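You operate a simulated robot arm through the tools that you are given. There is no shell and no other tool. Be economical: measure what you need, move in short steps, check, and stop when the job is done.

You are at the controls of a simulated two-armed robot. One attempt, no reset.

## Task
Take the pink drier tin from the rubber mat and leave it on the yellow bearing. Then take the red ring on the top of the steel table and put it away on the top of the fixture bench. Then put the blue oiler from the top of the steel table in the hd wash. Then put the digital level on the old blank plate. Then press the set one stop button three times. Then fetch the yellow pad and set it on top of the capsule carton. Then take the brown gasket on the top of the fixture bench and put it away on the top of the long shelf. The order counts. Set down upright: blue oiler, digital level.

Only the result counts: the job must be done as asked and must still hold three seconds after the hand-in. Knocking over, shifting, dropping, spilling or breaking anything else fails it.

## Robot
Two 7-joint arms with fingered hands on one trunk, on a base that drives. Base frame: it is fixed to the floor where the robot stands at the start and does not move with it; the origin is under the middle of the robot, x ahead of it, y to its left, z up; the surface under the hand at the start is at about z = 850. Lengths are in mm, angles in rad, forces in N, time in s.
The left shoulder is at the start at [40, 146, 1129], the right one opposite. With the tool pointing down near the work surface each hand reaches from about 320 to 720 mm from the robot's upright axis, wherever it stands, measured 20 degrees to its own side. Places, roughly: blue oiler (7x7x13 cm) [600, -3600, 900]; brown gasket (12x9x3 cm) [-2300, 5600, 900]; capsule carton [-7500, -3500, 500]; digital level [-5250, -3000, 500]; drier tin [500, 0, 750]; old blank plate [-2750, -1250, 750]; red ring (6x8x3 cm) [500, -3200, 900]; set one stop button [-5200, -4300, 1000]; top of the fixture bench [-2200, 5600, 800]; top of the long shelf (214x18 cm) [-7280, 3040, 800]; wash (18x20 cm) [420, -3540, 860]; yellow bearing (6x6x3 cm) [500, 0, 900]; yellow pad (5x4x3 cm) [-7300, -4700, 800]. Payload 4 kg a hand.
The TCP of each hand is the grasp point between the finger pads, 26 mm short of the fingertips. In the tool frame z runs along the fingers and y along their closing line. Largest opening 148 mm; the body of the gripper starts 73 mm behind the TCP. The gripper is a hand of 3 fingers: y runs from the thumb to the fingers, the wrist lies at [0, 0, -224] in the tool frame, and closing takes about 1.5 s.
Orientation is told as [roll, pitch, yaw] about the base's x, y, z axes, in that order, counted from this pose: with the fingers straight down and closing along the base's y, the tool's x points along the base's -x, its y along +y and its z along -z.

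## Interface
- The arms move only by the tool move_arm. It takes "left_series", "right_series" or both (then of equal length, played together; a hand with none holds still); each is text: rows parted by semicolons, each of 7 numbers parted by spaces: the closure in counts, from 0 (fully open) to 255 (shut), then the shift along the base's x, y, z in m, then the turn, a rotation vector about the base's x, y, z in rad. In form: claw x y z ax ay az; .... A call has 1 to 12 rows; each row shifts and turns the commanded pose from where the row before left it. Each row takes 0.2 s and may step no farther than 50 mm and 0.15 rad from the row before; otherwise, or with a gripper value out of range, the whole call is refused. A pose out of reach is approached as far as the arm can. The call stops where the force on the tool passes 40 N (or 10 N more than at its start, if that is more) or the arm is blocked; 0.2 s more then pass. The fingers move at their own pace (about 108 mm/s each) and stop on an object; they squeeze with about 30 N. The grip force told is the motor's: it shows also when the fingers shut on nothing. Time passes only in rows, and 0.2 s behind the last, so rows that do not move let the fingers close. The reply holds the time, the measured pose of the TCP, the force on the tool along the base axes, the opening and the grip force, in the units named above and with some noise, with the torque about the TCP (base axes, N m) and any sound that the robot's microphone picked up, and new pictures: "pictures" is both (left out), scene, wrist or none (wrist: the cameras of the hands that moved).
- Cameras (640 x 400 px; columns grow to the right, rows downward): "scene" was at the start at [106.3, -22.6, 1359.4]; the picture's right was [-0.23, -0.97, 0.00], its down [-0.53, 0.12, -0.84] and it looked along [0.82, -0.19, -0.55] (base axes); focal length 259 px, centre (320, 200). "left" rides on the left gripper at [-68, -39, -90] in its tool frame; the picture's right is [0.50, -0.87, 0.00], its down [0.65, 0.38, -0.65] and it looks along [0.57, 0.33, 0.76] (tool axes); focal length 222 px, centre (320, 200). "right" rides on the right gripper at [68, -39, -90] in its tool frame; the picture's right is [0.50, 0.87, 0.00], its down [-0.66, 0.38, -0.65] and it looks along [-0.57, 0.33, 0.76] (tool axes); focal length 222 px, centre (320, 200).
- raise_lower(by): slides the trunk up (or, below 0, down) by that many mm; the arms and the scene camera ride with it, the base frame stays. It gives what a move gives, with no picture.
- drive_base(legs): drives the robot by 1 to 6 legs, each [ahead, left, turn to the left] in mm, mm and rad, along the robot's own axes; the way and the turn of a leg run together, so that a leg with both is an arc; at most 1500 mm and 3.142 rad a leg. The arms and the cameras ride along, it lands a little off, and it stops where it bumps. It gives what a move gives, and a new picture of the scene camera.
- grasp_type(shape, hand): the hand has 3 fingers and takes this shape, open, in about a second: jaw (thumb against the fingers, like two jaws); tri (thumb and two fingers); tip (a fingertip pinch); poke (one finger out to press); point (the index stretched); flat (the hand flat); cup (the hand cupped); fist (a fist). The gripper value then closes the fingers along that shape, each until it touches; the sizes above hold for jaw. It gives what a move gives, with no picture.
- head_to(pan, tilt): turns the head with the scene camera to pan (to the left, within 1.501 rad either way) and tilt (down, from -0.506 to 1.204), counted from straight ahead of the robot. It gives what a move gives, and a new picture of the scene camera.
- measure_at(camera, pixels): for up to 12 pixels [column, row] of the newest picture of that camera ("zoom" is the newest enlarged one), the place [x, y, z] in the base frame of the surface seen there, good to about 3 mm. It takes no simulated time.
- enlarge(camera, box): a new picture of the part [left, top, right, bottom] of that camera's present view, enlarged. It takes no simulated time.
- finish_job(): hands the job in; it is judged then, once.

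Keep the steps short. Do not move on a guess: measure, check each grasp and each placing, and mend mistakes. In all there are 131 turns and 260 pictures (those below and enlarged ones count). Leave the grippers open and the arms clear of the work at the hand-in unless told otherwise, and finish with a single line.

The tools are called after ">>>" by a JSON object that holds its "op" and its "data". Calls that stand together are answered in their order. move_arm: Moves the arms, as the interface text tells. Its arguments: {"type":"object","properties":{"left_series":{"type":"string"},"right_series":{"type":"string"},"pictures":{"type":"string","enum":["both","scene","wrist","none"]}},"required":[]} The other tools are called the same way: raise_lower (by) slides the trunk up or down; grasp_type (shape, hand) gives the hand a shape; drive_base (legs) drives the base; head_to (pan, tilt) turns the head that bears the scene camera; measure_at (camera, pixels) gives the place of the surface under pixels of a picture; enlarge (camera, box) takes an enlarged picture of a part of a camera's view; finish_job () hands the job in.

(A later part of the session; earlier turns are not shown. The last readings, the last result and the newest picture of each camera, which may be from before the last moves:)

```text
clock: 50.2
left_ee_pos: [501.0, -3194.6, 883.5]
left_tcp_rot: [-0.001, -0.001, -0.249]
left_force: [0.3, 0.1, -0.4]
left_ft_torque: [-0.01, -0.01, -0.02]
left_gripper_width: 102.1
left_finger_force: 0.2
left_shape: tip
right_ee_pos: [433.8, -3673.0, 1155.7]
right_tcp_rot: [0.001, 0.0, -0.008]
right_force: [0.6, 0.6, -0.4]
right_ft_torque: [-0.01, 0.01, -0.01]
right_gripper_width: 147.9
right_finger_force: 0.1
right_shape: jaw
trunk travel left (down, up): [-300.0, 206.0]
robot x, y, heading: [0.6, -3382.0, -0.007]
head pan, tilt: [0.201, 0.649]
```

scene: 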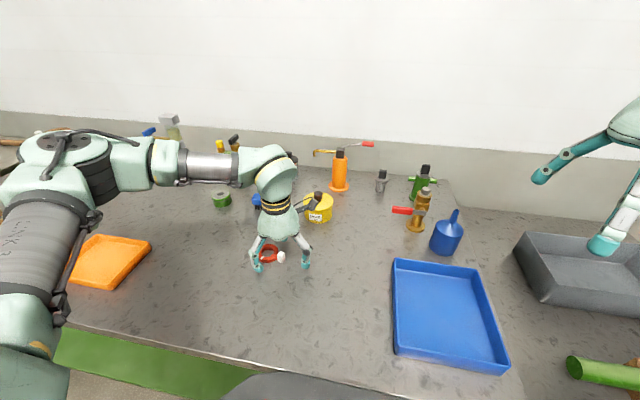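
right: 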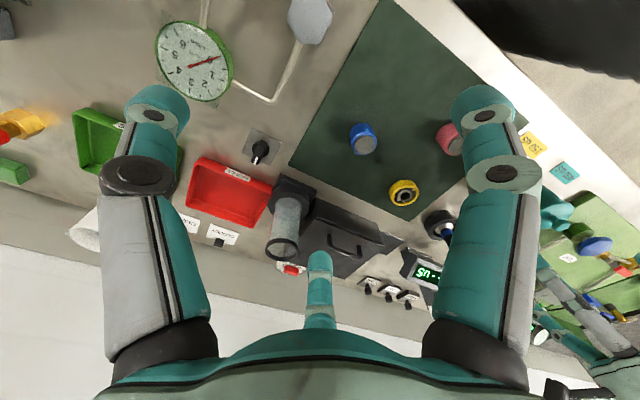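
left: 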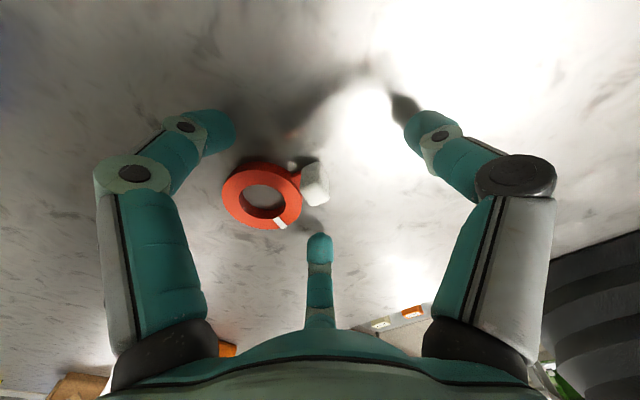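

The block sits at the centre of the three fingers. Close.

>>> {"op": "move_arm", "data": {"left_series": "255 0 0 -0.002 0 0 0;255 0 0 0 0 0 0;255 0 0 0 0 0 0;255 0 0 0 0 0 0;255 0 0 0 0 0 0;255 0 0 0 0 0 0;255 0 0 0 0 0 0"}}

>>> {"op": "enlarge", "data": {"camera": "left", "box": [220, 130, 380, 250]}}

```text
clock: 51.8
left_ee_pos: [501.5, -3196.8, 881.9]
left_tcp_rot: [0.001, 0.0, -0.249]
left_force: [0.5, -0.3, 0.5]
left_ft_torque: [0.01, -0.01, 0.02]
left_gripper_width: 7.7
left_finger_force: 30.3
left_shape: tip
right_ee_pos: [432.0, -3673.9, 1155.4]
right_tcp_rot: [-0.002, 0.0, -0.007]
right_force: [0.0, -0.2, 0.1]
right_ft_torque: [0.02, 0.0, -0.01]
right_gripper_width: 147.8
right_finger_force: 0.0
right_shape: jaw
trunk travel left (down, up): [-300.0, 206.0]
robot x, y, heading: [0.8, -3378.7, -0.005]
head pan, tilt: [0.201, 0.649]
```

scene: 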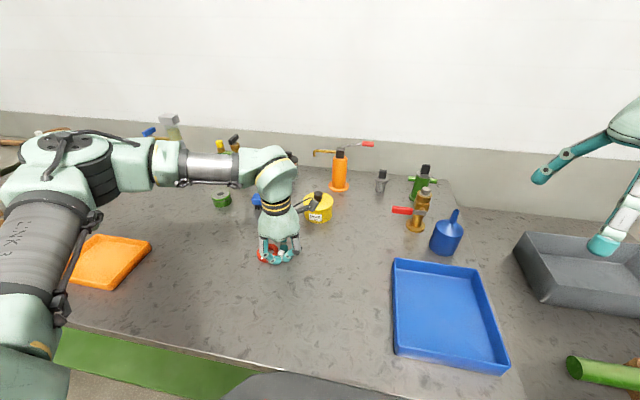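
left: 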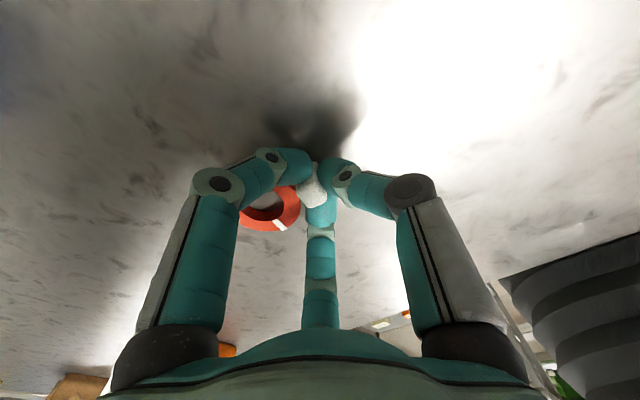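

```text
3.33 times, centred on (300, 190) of left
```

zoom: 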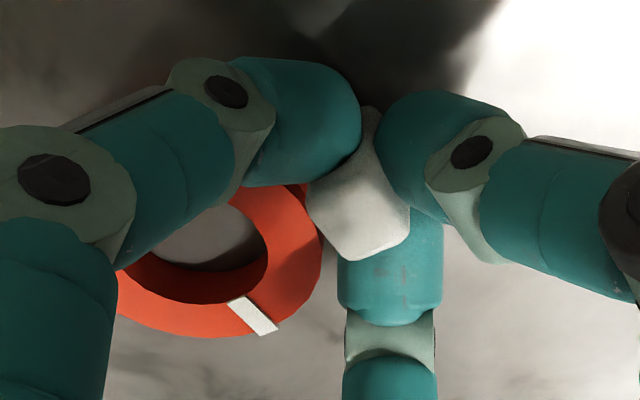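

Excellent: the block is pinched by all three fingers. Lift to check that the ring follows.

>>> {"op": "move_arm", "data": {"left_series": "255 0 0 0.02 0 0 0;255 0 0 0.03 0 0 0;255 0 0 0.04 0 0 0;255 0 0 0.04 0 0 0;255 0 0 0.04 0 0 0;255 0 0 0.04 0 0 0;255 0 0 0 0 0 0"}}

```text
clock: 53.4
left_ee_pos: [500.3, -3193.4, 1091.5]
left_tcp_rot: [0.0, 0.002, -0.247]
left_force: [0.5, 0.3, -0.2]
left_ft_torque: [-0.02, 0.05, -0.05]
left_gripper_width: 7.6
left_finger_force: 29.9
left_shape: tip
right_ee_pos: [432.7, -3672.8, 1154.2]
right_tcp_rot: [0.001, 0.001, -0.006]
right_force: [0.2, -0.1, -0.8]
right_ft_torque: [-0.01, 0.01, 0.0]
right_gripper_width: 147.9
right_finger_force: 0.0
right_shape: jaw
trunk travel left (down, up): [-300.0, 206.0]
robot x, y, heading: [0.1, -3380.2, -0.006]
head pan, tilt: [0.201, 0.649]
```

scene: 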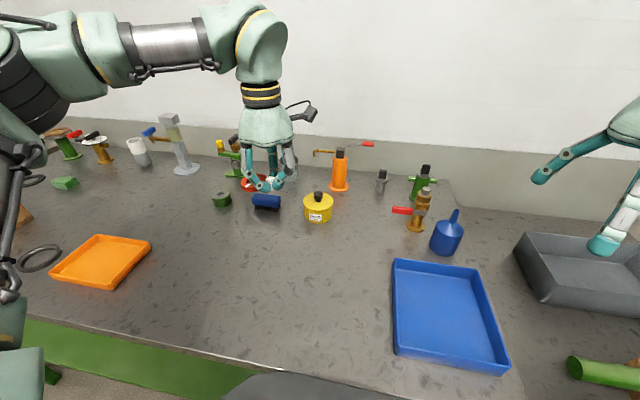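
left: 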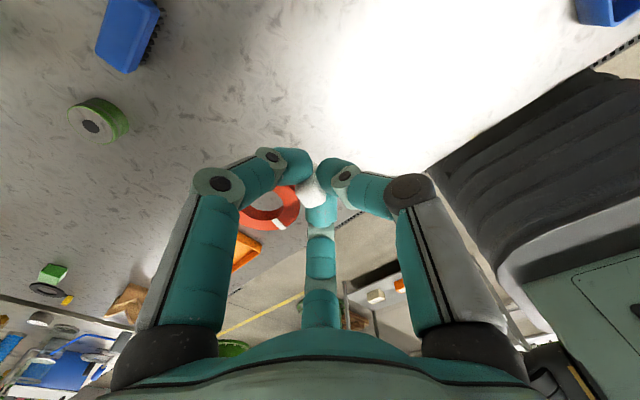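

The ring is held. Back off and drive back up the aisle toward +y, then look ahead to the left.

>>> {"op": "drive_base", "data": {"legs": [[-380, 0, 0], [0, 1500, 0], [0, 1500, 0], [0, 1400, 0]]}}

>>> {"op": "head_to", "data": {"pan": 1.45, "tilt": 0.2}}

```text
clock: 76.2
left_ee_pos: [277.9, 1141.4, 1091.6]
left_tcp_rot: [0.0, 0.001, -0.282]
left_force: [0.5, 0.7, 0.1]
left_ft_torque: [0.04, 0.02, 0.0]
left_gripper_width: 7.5
left_finger_force: 30.6
left_shape: tip
right_ee_pos: [195.3, 664.4, 1155.4]
right_tcp_rot: [-0.001, 0.0, -0.037]
right_force: [1.2, -0.2, 0.9]
right_ft_torque: [-0.03, -0.02, 0.02]
right_gripper_width: 147.9
right_finger_force: 0.0
right_shape: jaw
trunk travel left (down, up): [-300.0, 206.0]
robot x, y, heading: [-223.4, 970.5, -0.04]
head pan, tilt: [0.201, 0.649]
```

scene: 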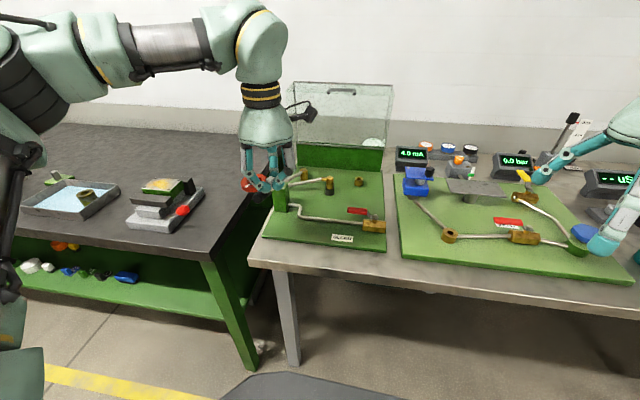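

```text
clock: 77.6
left_ee_pos: [277.5, 1142.5, 1092.0]
left_tcp_rot: [0.001, 0.001, -0.28]
left_force: [0.3, -0.3, -0.5]
left_ft_torque: [-0.02, 0.0, 0.0]
left_gripper_width: 7.5
left_finger_force: 30.3
left_shape: tip
right_ee_pos: [195.5, 666.0, 1154.5]
right_tcp_rot: [0.001, 0.0, -0.036]
right_force: [0.0, -0.6, 0.7]
right_ft_torque: [0.02, -0.03, 0.02]
right_gripper_width: 148.1
right_finger_force: 0.1
right_shape: jaw
trunk travel left (down, up): [-300.0, 206.0]
robot x, y, heading: [-227.1, 969.7, -0.038]
head pan, tilt: [1.45, 0.201]
```

scene: 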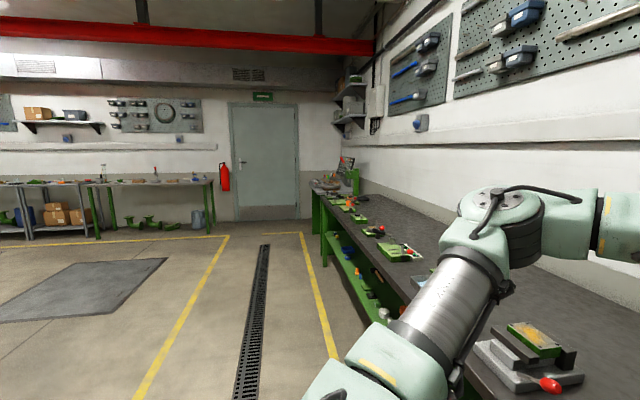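

The floor is clear. Far benches stand against the end wall at left. I'll measure them.

>>> {"op": "measure_at", "data": {"camera": "scene", "pixels": [[150, 183], [95, 184], [205, 181], [40, 187], [0, 187], [230, 237], [265, 180], [155, 238], [322, 195], [80, 290]]}}

>>> {"op": "enlarge", "data": {"camera": "scene", "box": [0, 90, 240, 250]}}

```text
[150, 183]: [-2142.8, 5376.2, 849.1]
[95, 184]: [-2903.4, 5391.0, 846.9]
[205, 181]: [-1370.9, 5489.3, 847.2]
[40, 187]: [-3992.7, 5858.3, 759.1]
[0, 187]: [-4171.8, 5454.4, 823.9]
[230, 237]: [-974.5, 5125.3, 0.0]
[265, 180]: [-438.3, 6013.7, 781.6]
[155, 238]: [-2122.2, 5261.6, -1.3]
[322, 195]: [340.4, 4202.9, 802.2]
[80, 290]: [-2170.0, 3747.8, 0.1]
```

```text
2.50 times, centred on (120, 170) of scene
```

zoom: 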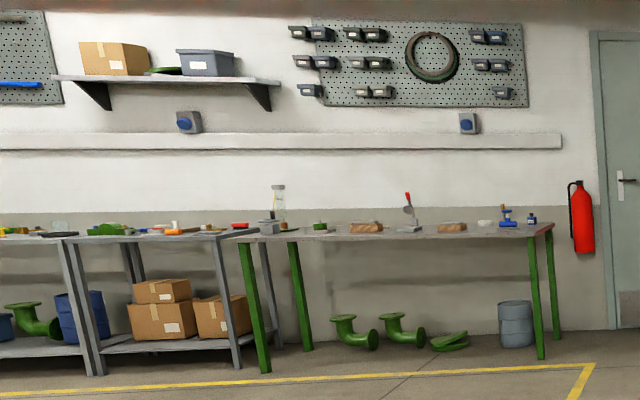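

The fixture bench runs x≈-2950..-1300 with front edge y≈5350 and top z≈848. Turn to face +y and drive there in stages.

>>> {"op": "drive_base", "data": {"legs": [[-150, 0, 0], [0, 0, 1.61], [1500, 0, 0], [1500, 0, 0], [0, 1500, 0], [0, 400, 0]]}}

>>> {"op": "head_to", "data": {"pan": 0, "tilt": 0.3}}

```text
clock: 106.3
left_ee_pos: [-2323.5, 4663.6, 1091.9]
left_tcp_rot: [0.001, 0.0, 1.238]
left_force: [0.3, 0.8, -0.1]
left_ft_torque: [0.0, -0.02, 0.03]
left_gripper_width: 7.4
left_finger_force: 29.5
left_shape: tip
right_ee_pos: [-1851.7, 4557.3, 1155.0]
right_tcp_rot: [0.0, 0.0, 1.479]
right_force: [-0.4, -0.2, 1.2]
right_ft_torque: [-0.01, 0.01, 0.05]
right_gripper_width: 147.6
right_finger_force: 0.0
right_shape: jaw
trunk travel left (down, up): [-300.0, 206.0]
robot x, y, heading: [-2179.3, 4152.3, 1.48]
head pan, tilt: [1.45, 0.201]
```

scene: 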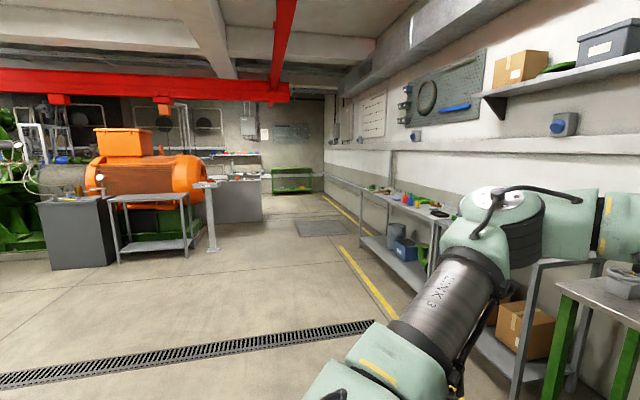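

```text
clock: 107.9
left_ee_pos: [-2324.5, 4664.9, 1091.9]
left_tcp_rot: [0.001, 0.0, 1.238]
left_force: [-1.0, -0.5, 0.3]
left_ft_torque: [0.03, -0.03, -0.02]
left_gripper_width: 7.4
left_finger_force: 29.8
left_shape: tip
right_ee_pos: [-1852.1, 4558.1, 1154.9]
right_tcp_rot: [-0.002, 0.0, 1.482]
right_force: [0.0, -0.5, -0.1]
right_ft_torque: [0.02, 0.02, 0.02]
right_gripper_width: 147.6
right_finger_force: 0.1
right_shape: jaw
trunk travel left (down, up): [-300.0, 206.0]
robot x, y, heading: [-2179.5, 4150.9, 1.479]
head pan, tilt: [0.0, 0.3]
```

scene: 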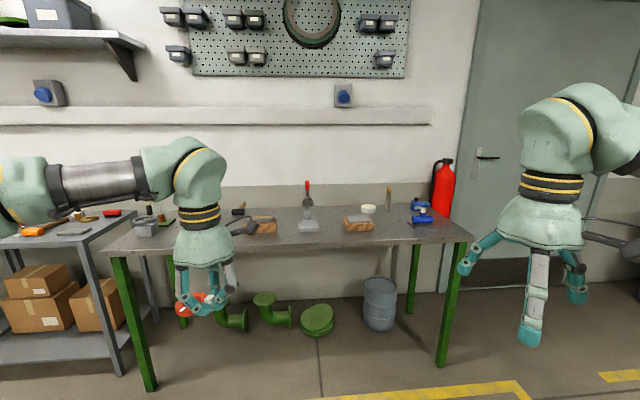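

The bench is straight ahead. Drive up closer, 830 mm, and straighten.

>>> {"op": "measure_at", "data": {"camera": "scene", "pixels": [[345, 242], [130, 250], [460, 237], [360, 222], [262, 228], [308, 225]]}}

>>> {"op": "drive_base", "data": {"legs": [[810, 60, 0.09]]}}

>>> {"op": "head_to", "data": {"pan": 0.1, "tilt": 0.6}}

```text
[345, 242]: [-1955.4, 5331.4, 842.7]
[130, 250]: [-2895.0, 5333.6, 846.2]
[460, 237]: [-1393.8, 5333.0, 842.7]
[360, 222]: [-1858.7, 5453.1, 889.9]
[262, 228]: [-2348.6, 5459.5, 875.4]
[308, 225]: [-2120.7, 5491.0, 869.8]
```

```text
clock: 112.1
left_ee_pos: [-2395.7, 5440.5, 1092.2]
left_tcp_rot: [-0.001, 0.001, 1.33]
left_force: [0.0, 0.8, -0.8]
left_ft_torque: [0.03, 0.02, 0.0]
left_gripper_width: 7.3
left_finger_force: 29.7
left_shape: tip
right_ee_pos: [-1916.3, 5378.0, 1156.1]
right_tcp_rot: [0.0, 0.001, 1.573]
right_force: [-0.5, -0.2, 0.8]
right_ft_torque: [0.01, 0.01, 0.0]
right_gripper_width: 147.8
right_finger_force: 0.0
right_shape: jaw
trunk travel left (down, up): [-300.0, 206.0]
robot x, y, heading: [-2204.3, 4942.9, 1.572]
head pan, tilt: [0.0, 0.3]
```

scene: 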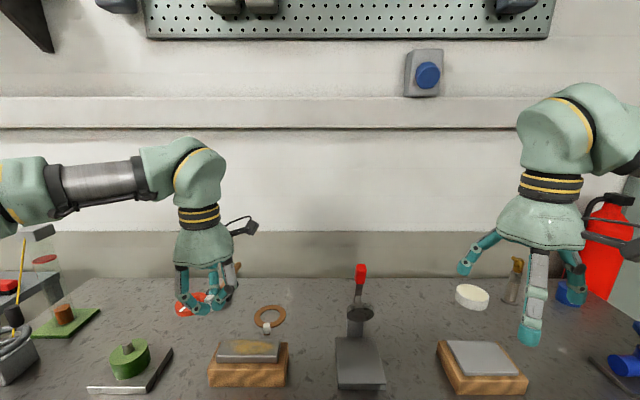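

```text
clock: 112.9
left_ee_pos: [-2396.2, 5442.0, 1092.9]
left_tcp_rot: [0.0, -0.001, 1.328]
left_force: [-0.2, 0.3, -0.2]
left_ft_torque: [0.03, 0.0, -0.02]
left_gripper_width: 7.2
left_finger_force: 29.9
left_shape: tip
right_ee_pos: [-1917.0, 5377.9, 1155.3]
right_tcp_rot: [0.0, -0.001, 1.573]
right_force: [0.6, -0.4, 0.3]
right_ft_torque: [-0.02, -0.01, 0.04]
right_gripper_width: 147.7
right_finger_force: 0.2
right_shape: jaw
trunk travel left (down, up): [-300.0, 206.0]
robot x, y, heading: [-2207.0, 4941.6, 1.574]
head pan, tilt: [0.099, 0.6]
```

scene: 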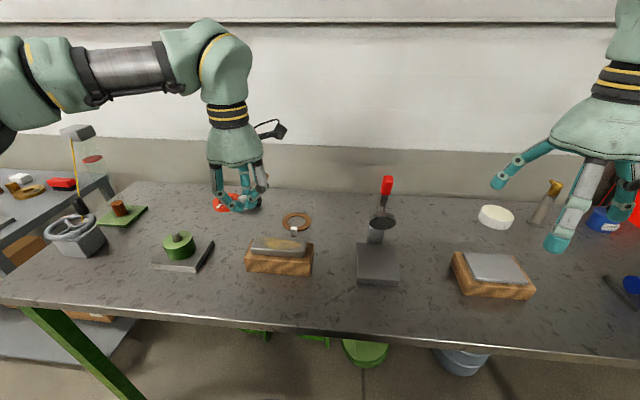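

The brown gasket is at (297,222). I'll measure bare spots for the ring.

>>> {"op": "measure_at", "data": {"camera": "scene", "pixels": [[190, 215], [225, 238], [430, 235], [430, 265], [330, 300], [297, 222], [180, 240], [245, 255], [212, 262], [396, 270], [455, 270]]}}

```text
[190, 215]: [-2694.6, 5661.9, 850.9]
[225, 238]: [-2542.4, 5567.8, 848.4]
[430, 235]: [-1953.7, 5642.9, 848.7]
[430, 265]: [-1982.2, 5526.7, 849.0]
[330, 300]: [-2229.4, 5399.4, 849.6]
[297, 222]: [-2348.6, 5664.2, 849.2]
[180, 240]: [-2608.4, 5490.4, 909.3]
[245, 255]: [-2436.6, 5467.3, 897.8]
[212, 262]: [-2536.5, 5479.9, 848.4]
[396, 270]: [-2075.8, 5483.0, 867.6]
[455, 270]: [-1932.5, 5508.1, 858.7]
```

The spot near (-2510,5605), left-behind the wood block, is bare. Creep ahead 60 mm, then bring the ring over it.

>>> {"op": "drive_base", "data": {"legs": [[60, 0, 0]]}}

>>> {"op": "move_arm", "data": {"left_series": "255 -0.025 0.033 0 0 0 0;255 -0.025 0.033 0 0 0 0;255 -0.024 0.032 0 0 0 0;255 0 0 -0.04 0 0 0;255 0 0 -0.04 0 0 0;255 0 0 -0.04 0 0 0;255 0 0 0 0 0 0"}}

```text
clock: 113.9
left_ee_pos: [-2396.7, 5498.0, 1094.1]
left_tcp_rot: [0.0, -0.003, 1.331]
left_force: [0.6, -0.5, -1.1]
left_ft_torque: [0.01, 0.04, -0.02]
left_gripper_width: 7.1
left_finger_force: 29.9
left_shape: tip
right_ee_pos: [-1918.1, 5437.2, 1155.8]
right_tcp_rot: [0.001, -0.003, 1.574]
right_force: [0.5, 0.1, 0.1]
right_ft_torque: [-0.01, -0.04, 0.01]
right_gripper_width: 147.6
right_finger_force: 0.1
right_shape: jaw
trunk travel left (down, up): [-300.0, 206.0]
robot x, y, heading: [-2206.0, 5003.5, 1.572]
head pan, tilt: [0.099, 0.6]
```

scene: 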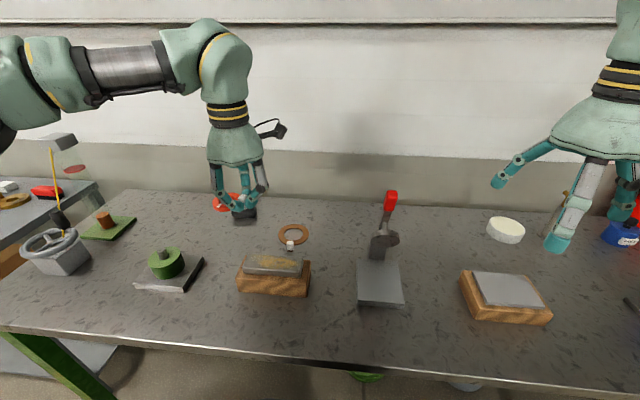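

```text
clock: 115.5
left_ee_pos: [-2471.4, 5602.2, 972.4]
left_tcp_rot: [-0.001, -0.002, 1.331]
left_force: [-0.2, 0.1, -0.4]
left_ft_torque: [0.02, 0.0, 0.0]
left_gripper_width: 7.2
left_finger_force: 29.8
left_shape: tip
right_ee_pos: [-1916.9, 5437.7, 1156.7]
right_tcp_rot: [0.003, 0.0, 1.575]
right_force: [0.6, -0.7, 0.2]
right_ft_torque: [0.0, 0.03, -0.02]
right_gripper_width: 148.1
right_finger_force: 0.0
right_shape: jaw
trunk travel left (down, up): [-300.0, 206.0]
robot x, y, heading: [-2208.8, 5005.6, 1.57]
head pan, tilt: [0.099, 0.6]
```

scene: 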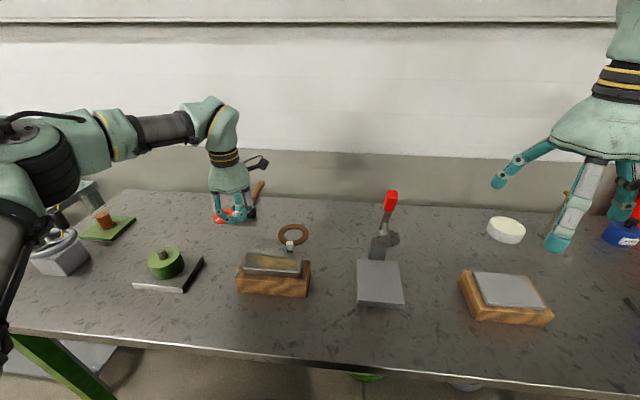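
left: 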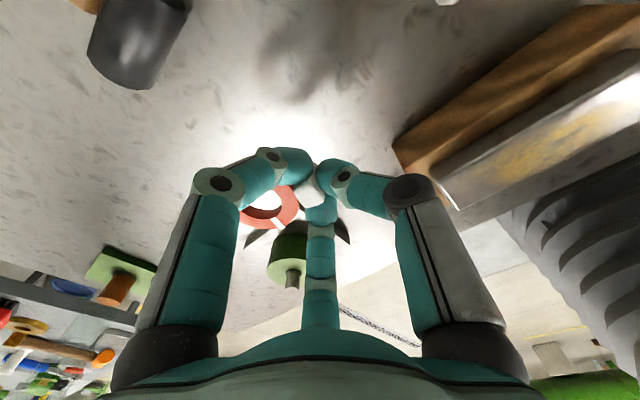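

I see a dark object at (135,40) and the wood block at (420,160) in the wrist view. I'll measure their distance from the landing spot.

>>> {"op": "measure_at", "data": {"camera": "left", "pixels": [[150, 80], [400, 165], [400, 145], [330, 110], [260, 110], [205, 140], [245, 243], [270, 240], [345, 225], [268, 212], [425, 110]]}}

```text
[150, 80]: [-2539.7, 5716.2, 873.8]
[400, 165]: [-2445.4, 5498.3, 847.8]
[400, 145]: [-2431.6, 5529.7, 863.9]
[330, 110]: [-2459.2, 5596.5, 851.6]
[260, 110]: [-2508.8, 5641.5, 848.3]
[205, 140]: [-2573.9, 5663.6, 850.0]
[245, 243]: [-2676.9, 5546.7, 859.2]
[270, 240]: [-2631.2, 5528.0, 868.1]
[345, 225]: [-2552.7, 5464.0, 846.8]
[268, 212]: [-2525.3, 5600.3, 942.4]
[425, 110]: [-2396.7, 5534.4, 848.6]
```

All is clear. Lower to about z 886, then step to contact.

>>> {"op": "move_arm", "data": {"left_series": "255 0 0 -0.04 0 0 0;255 0 0 -0.03 0 0 0;255 0 0 -0.012 0 0 0;255 0 0 -0.003 0 0 0;255 0 0 -0.002 0 0 0;255 0 0 0 0 0 0", "pictures": "wrist"}}

```text
clock: 116.9
left_ee_pos: [-2471.4, 5599.1, 883.7]
left_tcp_rot: [0.0, -0.001, 1.33]
left_force: [0.5, -0.8, 0.2]
left_ft_torque: [0.03, -0.03, 0.02]
left_gripper_width: 7.3
left_finger_force: 30.1
left_shape: tip
right_ee_pos: [-1919.5, 5439.0, 1154.9]
right_tcp_rot: [-0.001, 0.001, 1.573]
right_force: [0.0, -0.3, 0.6]
right_ft_torque: [-0.01, 0.04, 0.02]
right_gripper_width: 148.2
right_finger_force: 0.2
right_shape: jaw
trunk travel left (down, up): [-300.0, 206.0]
robot x, y, heading: [-2206.0, 5004.2, 1.571]
head pan, tilt: [0.099, 0.6]
```

left: 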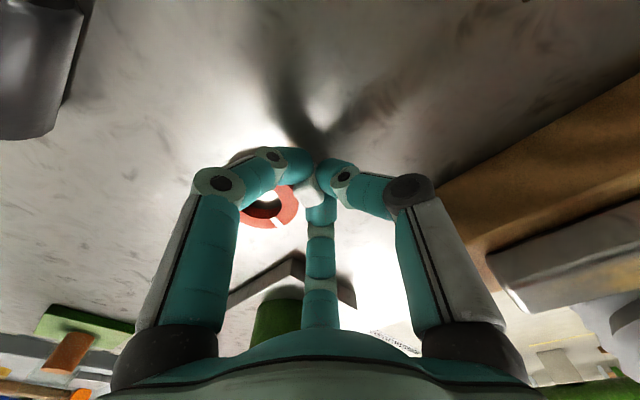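

Still free. Two more mm, then open to about 60 mm and rise.

>>> {"op": "move_arm", "data": {"left_series": "255 0 0 -0.002 0 0 0;255 0 0 -0.001 0 0 0;150 0 0 0 0 0 0;130 0 0 0 0 0 0;130 0 0 0 0 0 0;130 0 0 0 0 0 0;130 0 0 0.03 0 0 0;130 0 0 0.045 0 0 0;130 0 0 0.045 0 0 0;130 0 0 0.045 0 0 0;80 0 0 0.045 0 0 0;80 0 0 0 0 0 0"}}

```text
clock: 119.5
left_ee_pos: [-2469.7, 5598.9, 1093.7]
left_tcp_rot: [-0.001, -0.001, 1.332]
left_force: [0.9, -0.2, -0.4]
left_ft_torque: [-0.01, 0.0, 0.02]
left_gripper_width: 101.2
left_finger_force: 0.1
left_shape: tip
right_ee_pos: [-1919.6, 5439.1, 1155.4]
right_tcp_rot: [-0.001, 0.0, 1.575]
right_force: [-0.5, 0.6, 0.0]
right_ft_torque: [-0.02, 0.01, -0.02]
right_gripper_width: 147.9
right_finger_force: 0.1
right_shape: jaw
trunk travel left (down, up): [-300.0, 206.0]
robot x, y, heading: [-2204.6, 5005.9, 1.576]
head pan, tilt: [0.099, 0.6]
```

scene: 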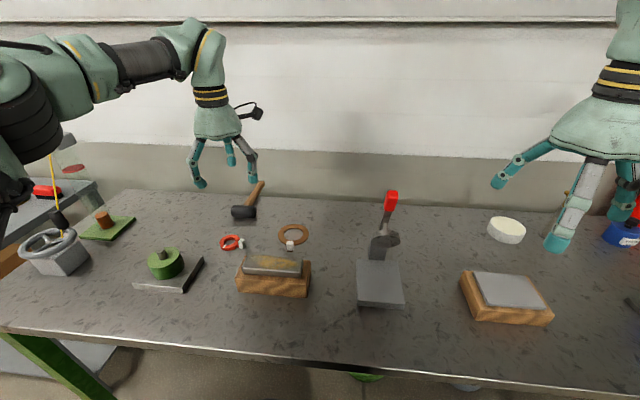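
left: 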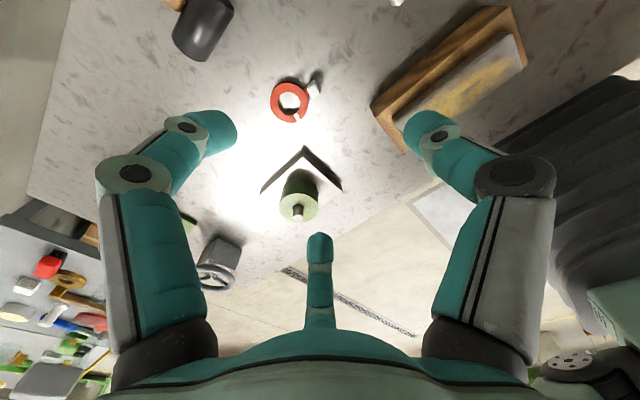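

The ring lies flat on the fixture bench. Draw the left hand in and raise it, then drive back to the aisle, facing +x.

>>> {"op": "move_arm", "data": {"left_series": "80 0.02 -0.035 0.02 0 0 0;80 0.02 -0.035 0.02 0 0 -0.14;80 0.02 -0.035 0.02 0 0 -0.14;80 0.02 -0.035 0 0 0 0.14;80 0.02 -0.03 0 0 0 0.14;80 0 0 0 0 0 0.14;80 0 0 0 0 0 0.1", "pictures": "none"}}

>>> {"op": "drive_base", "data": {"legs": [[-1000, 0, 0], [0, -1500, 0], [0, -300, 0], [0, 0, -1.575], [0, -1500, 0], [0, -1500, 0]]}}

```text
clock: 121.1
left_ee_pos: [-2369.8, 5431.0, 1151.9]
left_tcp_rot: [0.0, 0.002, 1.571]
left_force: [-0.5, 0.3, -0.7]
left_ft_torque: [-0.01, -0.02, 0.0]
left_gripper_width: 100.8
left_finger_force: 0.1
left_shape: tip
right_ee_pos: [-1918.1, 5438.2, 1155.1]
right_tcp_rot: [-0.001, 0.0, 1.576]
right_force: [0.1, -0.4, 0.7]
right_ft_torque: [0.0, -0.01, -0.04]
right_gripper_width: 147.7
right_finger_force: 0.1
right_shape: jaw
trunk travel left (down, up): [-300.0, 206.0]
robot x, y, heading: [-2207.1, 5005.5, 1.577]
head pan, tilt: [0.099, 0.6]
```

```text
clock: 152.9
left_ee_pos: [13.8, 1138.7, 1153.0]
left_tcp_rot: [0.001, 0.0, -0.035]
left_force: [-0.9, -0.3, 0.9]
left_ft_torque: [0.0, 0.0, 0.01]
left_gripper_width: 101.2
left_finger_force: 0.1
left_shape: tip
right_ee_pos: [5.8, 686.7, 1155.8]
right_tcp_rot: [-0.001, 0.001, -0.031]
right_force: [0.3, -0.4, -0.4]
right_ft_torque: [-0.02, 0.01, 0.01]
right_gripper_width: 147.7
right_finger_force: 0.0
right_shape: jaw
trunk travel left (down, up): [-300.0, 206.0]
robot x, y, heading: [-417.7, 988.8, -0.033]
head pan, tilt: [0.099, 0.6]
```

scene: 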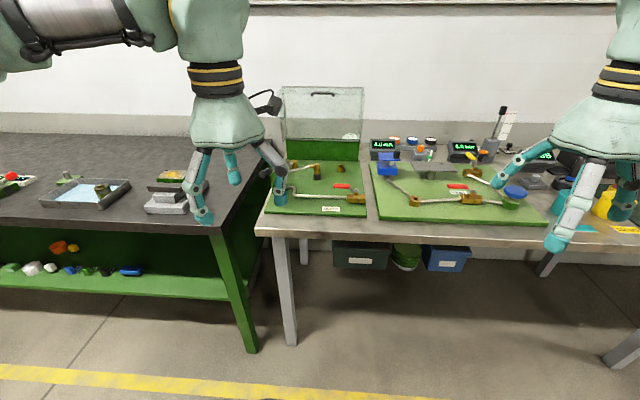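

Straighten and drive right to y≈-3400, then ahead to the steel table.

>>> {"op": "drive_base", "data": {"legs": [[0, 0, 0.033], [0, -1500, 0], [0, -1500, 0], [0, -1390, 0.02], [385, 0, 0]]}}

>>> {"op": "head_to", "data": {"pan": -0.25, "tilt": 0.65}}

```text
clock: 176.7
left_ee_pos: [437.6, -3274.6, 1152.5]
left_tcp_rot: [0.0, -0.002, 0.062]
left_force: [0.6, 0.0, 0.3]
left_ft_torque: [0.0, 0.01, 0.0]
left_gripper_width: 101.1
left_finger_force: 0.2
left_shape: tip
right_ee_pos: [474.4, -3723.5, 1155.3]
right_tcp_rot: [0.0, -0.003, 0.064]
right_force: [0.1, 0.9, 0.6]
right_ft_torque: [-0.01, 0.03, 0.04]
right_gripper_width: 147.8
right_finger_force: 0.1
right_shape: jaw
trunk travel left (down, up): [-300.0, 206.0]
robot x, y, heading: [19.1, -3465.3, 0.065]
head pan, tilt: [0.099, 0.6]
```

scene: 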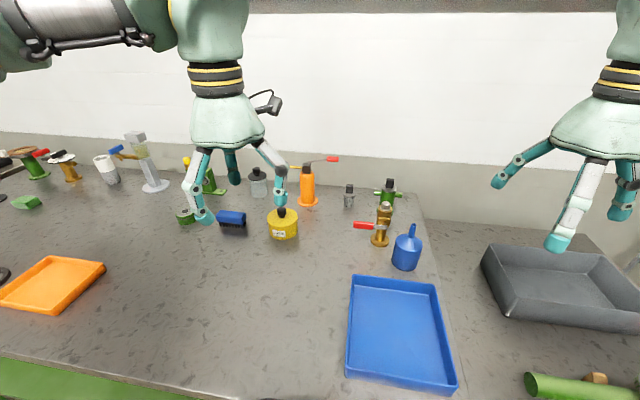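

```text
clock: 177.5
left_ee_pos: [438.4, -3273.8, 1152.0]
left_tcp_rot: [0.0, 0.0, 0.061]
left_force: [-0.5, 1.1, -0.3]
left_ft_torque: [-0.01, -0.02, 0.04]
left_gripper_width: 101.0
left_finger_force: 0.1
left_shape: tip
right_ee_pos: [474.0, -3724.5, 1154.5]
right_tcp_rot: [0.001, 0.0, 0.064]
right_force: [-0.6, 0.3, 1.0]
right_ft_torque: [0.0, 0.02, -0.02]
right_gripper_width: 147.9
right_finger_force: 0.0
right_shape: jaw
trunk travel left (down, up): [-300.0, 206.0]
robot x, y, heading: [24.1, -3462.9, 0.064]
head pan, tilt: [-0.25, 0.649]
```

scene: 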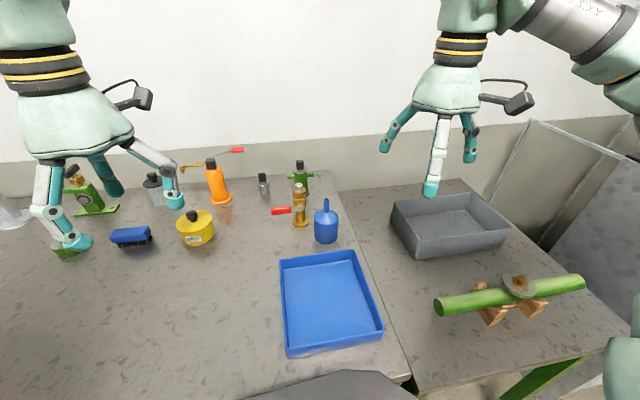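

The oiler stands at (326,222). I'll enlarge it and measure it and its surroundings.

>>> {"op": "enlarge", "data": {"camera": "scene", "box": [260, 160, 390, 360]}}

>>> {"op": "measure_at", "data": {"camera": "scene", "pixels": [[326, 201], [326, 215], [317, 225], [335, 225], [326, 238], [300, 215], [282, 210], [304, 222], [325, 300], [283, 263], [353, 255], [377, 325]]}}

```text
2.00 times, centred on (325, 260) of scene
```

zoom: 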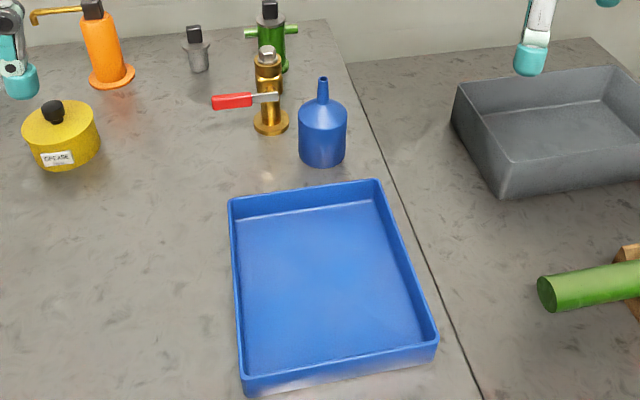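

```text
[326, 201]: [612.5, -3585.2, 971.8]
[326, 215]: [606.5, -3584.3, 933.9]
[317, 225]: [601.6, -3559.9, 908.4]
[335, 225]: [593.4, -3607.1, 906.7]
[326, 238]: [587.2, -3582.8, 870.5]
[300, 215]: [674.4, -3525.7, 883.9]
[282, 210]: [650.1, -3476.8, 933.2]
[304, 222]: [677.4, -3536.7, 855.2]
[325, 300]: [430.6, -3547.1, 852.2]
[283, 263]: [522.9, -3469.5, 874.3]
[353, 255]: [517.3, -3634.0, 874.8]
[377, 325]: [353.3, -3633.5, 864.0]
```

The oiler's centre is ≈(616,-3585), about 56 mm across, with the spout top at ≈975. The brass valve stands at ≈(690,-3530), so I'll turn the right hand -0.56 rad to put it between fingers. First go above the oiler.

>>> {"op": "move_arm", "data": {"right_series": "60 0.036 0.035 0 0 0 -0.14;60 0.036 0.035 0 0 0 -0.14;60 0.036 0.035 0 0 0 -0.14;60 0.036 0.034 0 0 0 -0.14;60 0 0 -0.045 0 0 0;60 0 0 -0.045 0 0 0;60 0 0 0 0 0 0"}}

```text
refused: row 1 steps farther than a row can; nothing moved
```

The step was just over 50 mm. I'll split it into five.

>>> {"op": "move_arm", "data": {"right_series": "60 0.0284 0.028 0 0 0 -0.112;60 0.0284 0.028 0 0 0 -0.112;60 0.0284 0.028 0 0 0 -0.112;60 0.0284 0.028 0 0 0 -0.112;60 0.0284 0.028 0 0 0 -0.112;60 0 0 -0.045 0 0 0;60 0 0 -0.035 0 0 0;60 0 0 0 0 0 0"}}

```text
clock: 179.3
left_ee_pos: [437.9, -3272.4, 1152.6]
left_tcp_rot: [0.0, -0.002, 0.062]
left_force: [-0.4, -0.1, -0.2]
left_ft_torque: [-0.05, 0.03, 0.03]
left_gripper_width: 101.0
left_finger_force: 0.2
left_shape: tip
right_ee_pos: [614.3, -3581.3, 1072.9]
right_tcp_rot: [0.0, -0.002, -0.494]
right_force: [0.2, 0.5, -0.7]
right_ft_torque: [0.0, -0.02, 0.01]
right_gripper_width: 113.4
right_finger_force: 0.0
right_shape: jaw
trunk travel left (down, up): [-300.0, 206.0]
robot x, y, heading: [22.2, -3464.6, 0.065]
head pan, tilt: [-0.25, 0.649]
```

scene: 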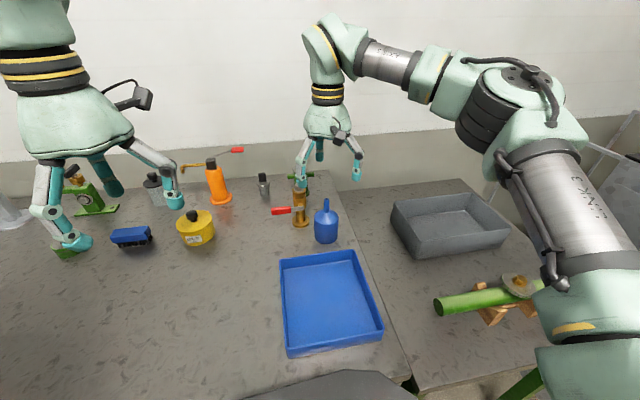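
right: 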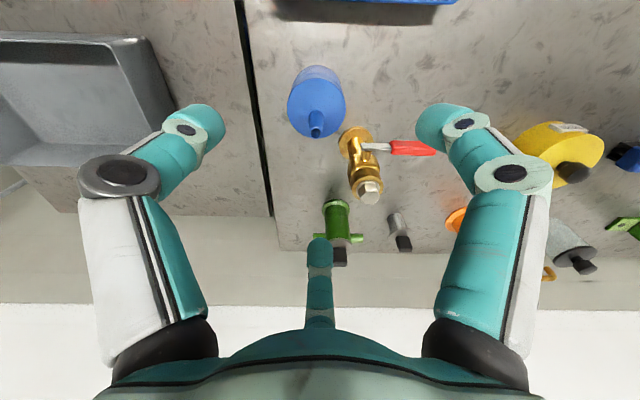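

The valve lies between two fingers. I'll measure the oiler and valve in this view.

>>> {"op": "measure_at", "data": {"camera": "right", "pixels": [[316, 132], [316, 118], [290, 110], [345, 110], [300, 125], [330, 128], [369, 192], [360, 145], [362, 175], [428, 148], [340, 135]]}}

>>> {"op": "enlarge", "data": {"camera": "right", "box": [260, 50, 440, 210]}}

```text
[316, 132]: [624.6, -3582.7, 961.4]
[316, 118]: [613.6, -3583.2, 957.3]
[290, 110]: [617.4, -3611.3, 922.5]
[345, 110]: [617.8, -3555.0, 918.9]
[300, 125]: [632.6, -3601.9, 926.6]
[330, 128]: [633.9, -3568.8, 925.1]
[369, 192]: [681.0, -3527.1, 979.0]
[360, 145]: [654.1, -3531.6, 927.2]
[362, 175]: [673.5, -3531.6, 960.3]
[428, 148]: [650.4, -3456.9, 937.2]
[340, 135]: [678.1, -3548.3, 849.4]
```

```text
2.50 times, centred on (350, 130) of right
```

zoom: 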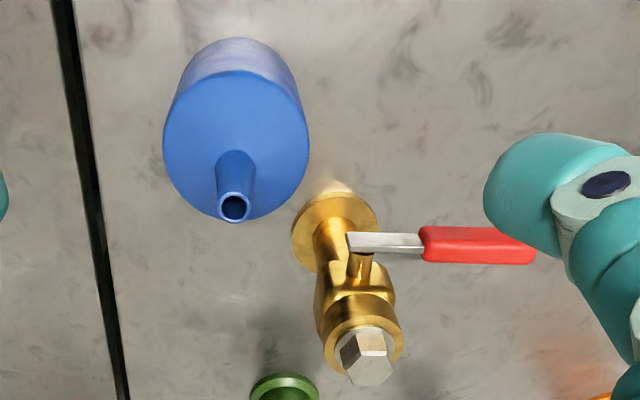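

The oiler axis is at (616,-3583) with its shoulder at z≈922, and the valve is clear of all fingers. Descend to TCP z≈916.

>>> {"op": "move_arm", "data": {"right_series": "60 0.002 -0.002 -0.045 0 0 0;60 0 0 -0.045 0 0 0;60 0 0 -0.035 0 0 0;60 0 0 -0.02 0 0 0;60 0 0 -0.012 0 0 0;60 0 0 0 0 0 0"}}

```text
clock: 180.7
left_ee_pos: [438.9, -3273.5, 1153.4]
left_tcp_rot: [0.001, -0.001, 0.06]
left_force: [0.0, 1.0, 0.0]
left_ft_torque: [0.0, -0.02, -0.02]
left_gripper_width: 101.1
left_finger_force: 0.0
left_shape: tip
right_ee_pos: [616.9, -3586.8, 916.8]
right_tcp_rot: [-0.001, -0.001, -0.495]
right_force: [0.1, -0.5, 0.1]
right_ft_torque: [0.02, -0.03, 0.01]
right_gripper_width: 113.8
right_finger_force: 0.1
right_shape: jaw
trunk travel left (down, up): [-300.0, 206.0]
robot x, y, heading: [23.4, -3463.7, 0.06]
head pan, tilt: [-0.25, 0.649]
```

scene: 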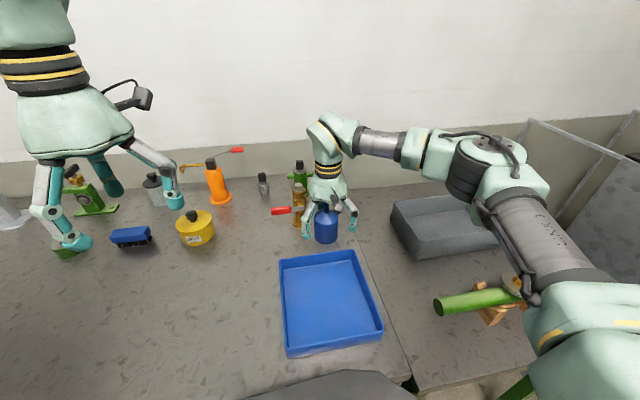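
right: 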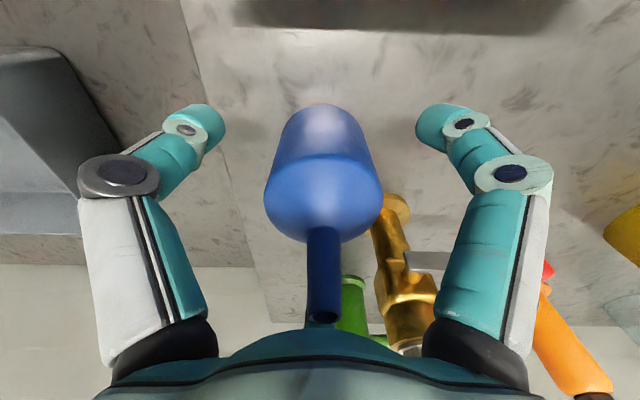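

Aligned. Close on the body and check.

>>> {"op": "move_arm", "data": {"right_series": "255 0 0 0 0 0 0;255 0 0 0 0 0 0;255 0 0 0 0 0 0;255 0 0 0 0 0 0;255 0 0 0 0 0 0;255 0 0 0 0 0 0", "pictures": "wrist"}}

```text
clock: 182.1
left_ee_pos: [437.8, -3273.3, 1153.4]
left_tcp_rot: [0.001, 0.0, 0.062]
left_force: [0.0, -0.5, -0.7]
left_ft_torque: [0.0, 0.0, 0.01]
left_gripper_width: 101.0
left_finger_force: 0.1
left_shape: tip
right_ee_pos: [617.2, -3586.6, 917.1]
right_tcp_rot: [0.001, -0.001, -0.495]
right_force: [-0.4, 0.4, 0.4]
right_ft_torque: [-0.05, -0.01, 0.0]
right_gripper_width: 54.3
right_finger_force: 29.9
right_shape: jaw
trunk travel left (down, up): [-300.0, 206.0]
robot x, y, heading: [22.6, -3462.2, 0.066]
head pan, tilt: [-0.25, 0.649]
```

right: 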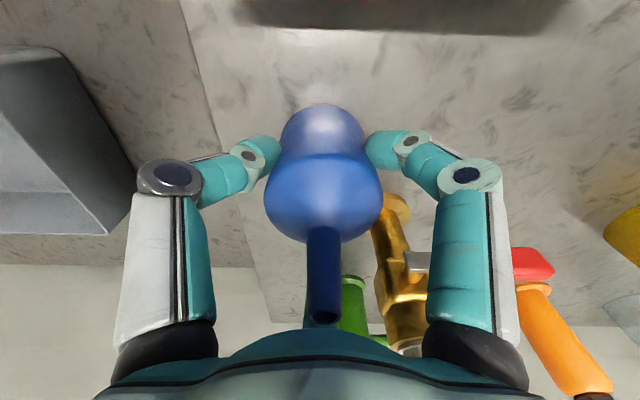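

Held at 54 mm. Lift 75 mm and carry to above the tray centre, ≈(430,-3550).

>>> {"op": "move_arm", "data": {"right_series": "255 0 0 0.025 0 0 0;255 0 0 0.025 0 0 0;255 0 0 0.025 0 0 0;255 -0.035 0 0 0 0 0;255 -0.038 0.009 0 0 0 0;255 -0.038 0.009 0 0 0 0;255 -0.038 0.009 0 0 0 0;255 -0.038 0.009 0 0 0 0;255 0 0 0 0 0 0;255 0 0 0 0 0 0"}}

```text
clock: 184.3
left_ee_pos: [437.8, -3273.8, 1153.2]
left_tcp_rot: [-0.001, 0.0, 0.063]
left_force: [0.6, -1.2, -0.5]
left_ft_torque: [0.0, -0.01, -0.01]
left_gripper_width: 101.3
left_finger_force: 0.1
left_shape: tip
right_ee_pos: [432.9, -3550.0, 993.2]
right_tcp_rot: [-0.001, -0.001, -0.497]
right_force: [-0.8, 1.2, -1.6]
right_ft_torque: [-0.03, 0.03, 0.01]
right_gripper_width: 54.3
right_finger_force: 30.1
right_shape: jaw
trunk travel left (down, up): [-300.0, 206.0]
robot x, y, heading: [23.1, -3461.8, 0.062]
head pan, tilt: [-0.25, 0.649]
```

scene: 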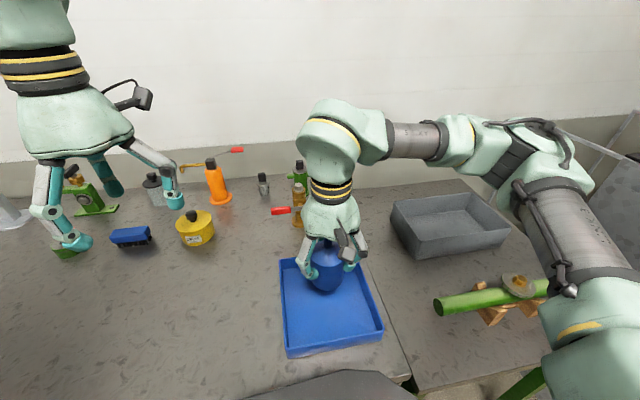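
right: 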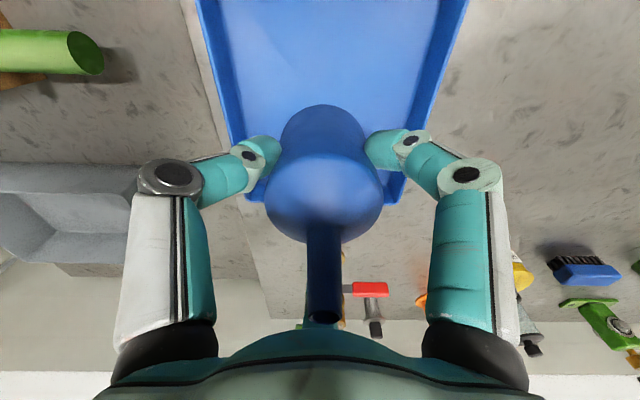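

Above the tray. Lower about 70 mm in slowing steps.

>>> {"op": "move_arm", "data": {"right_series": "255 0 0 -0.03 0 0 0;255 0 0 -0.025 0 0 0;255 0 0 -0.008 0 0 0;255 0 0 -0.003 0 0 0;255 0 0 -0.002 0 0 0;255 0 0 0 0 0 0", "pictures": "none"}}

```text
clock: 185.7
left_ee_pos: [437.6, -3273.1, 1151.7]
left_tcp_rot: [-0.001, 0.0, 0.061]
left_force: [-1.0, -0.4, 0.1]
left_ft_torque: [0.0, -0.03, -0.02]
left_gripper_width: 100.8
left_finger_force: 0.0
left_shape: tip
right_ee_pos: [432.5, -3549.0, 925.5]
right_tcp_rot: [0.0, 0.001, -0.496]
right_force: [0.5, 0.5, -2.5]
right_ft_torque: [-0.03, -0.02, 0.03]
right_gripper_width: 54.2
right_finger_force: 30.0
right_shape: jaw
trunk travel left (down, up): [-300.0, 206.0]
robot x, y, heading: [20.8, -3460.3, 0.066]
head pan, tilt: [-0.25, 0.649]
```

>>> {"op": "move_arm", "data": {"right_series": "255 0 0 -0.002 0 0 0;255 0 0 -0.001 0 0 0;255 0 0 -0.001 0 0 0;255 0 0 0 0 0 0", "pictures": "none"}}

```text
clock: 186.7
left_ee_pos: [438.6, -3273.3, 1152.5]
left_tcp_rot: [0.0, 0.0, 0.062]
left_force: [-0.2, -0.3, 0.7]
left_ft_torque: [-0.01, 0.01, 0.02]
left_gripper_width: 101.1
left_finger_force: 0.0
left_shape: tip
right_ee_pos: [431.3, -3548.2, 920.5]
right_tcp_rot: [0.0, -0.002, -0.496]
right_force: [-0.7, -0.8, -0.4]
right_ft_torque: [0.0, 0.02, -0.01]
right_gripper_width: 54.4
right_finger_force: 29.9
right_shape: jaw
trunk travel left (down, up): [-300.0, 206.0]
robot x, y, heading: [23.2, -3465.5, 0.065]
head pan, tilt: [-0.25, 0.649]
```

The weight has come off, so contact is close. One more mm, then open and rise.

>>> {"op": "move_arm", "data": {"right_series": "255 0 0 -0.001 0 0 0;255 0 0 0 0 0 0;100 0 0 0 0 0 0;60 0 0 0 0 0 0;60 0 0 0 0 0 0;60 0 0 0.03 0 0 0;60 0 0 0.045 0 0 0;60 0 0 0.045 0 0 0;60 0 0 0.045 0 0 0;60 0 0 0.045 0 0 0;60 0 0 0 0 0 0"}}

```text
clock: 189.1
left_ee_pos: [438.3, -3274.1, 1153.4]
left_tcp_rot: [-0.002, 0.0, 0.062]
left_force: [0.6, -0.4, -0.7]
left_ft_torque: [0.01, 0.01, 0.01]
left_gripper_width: 101.2
left_finger_force: 0.0
left_shape: tip
right_ee_pos: [431.3, -3551.8, 1129.3]
right_tcp_rot: [-0.001, 0.001, -0.497]
right_force: [0.5, -0.1, 0.1]
right_ft_torque: [0.0, 0.0, 0.0]
right_gripper_width: 113.0
right_finger_force: 0.1
right_shape: jaw
trunk travel left (down, up): [-300.0, 206.0]
robot x, y, heading: [25.2, -3461.6, 0.066]
head pan, tilt: [-0.25, 0.649]
```

scene: 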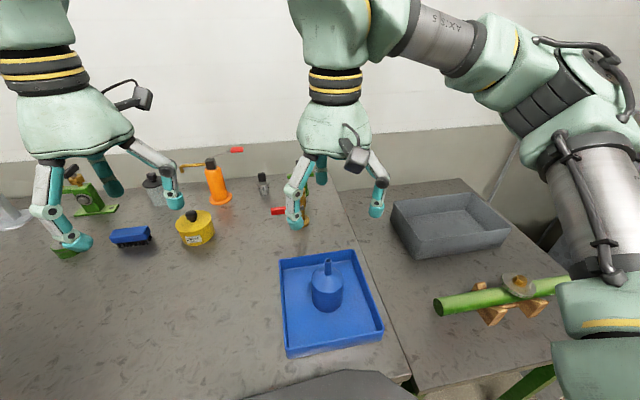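
right: 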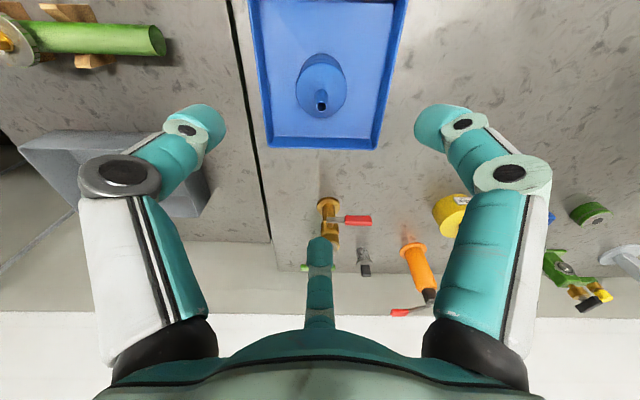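

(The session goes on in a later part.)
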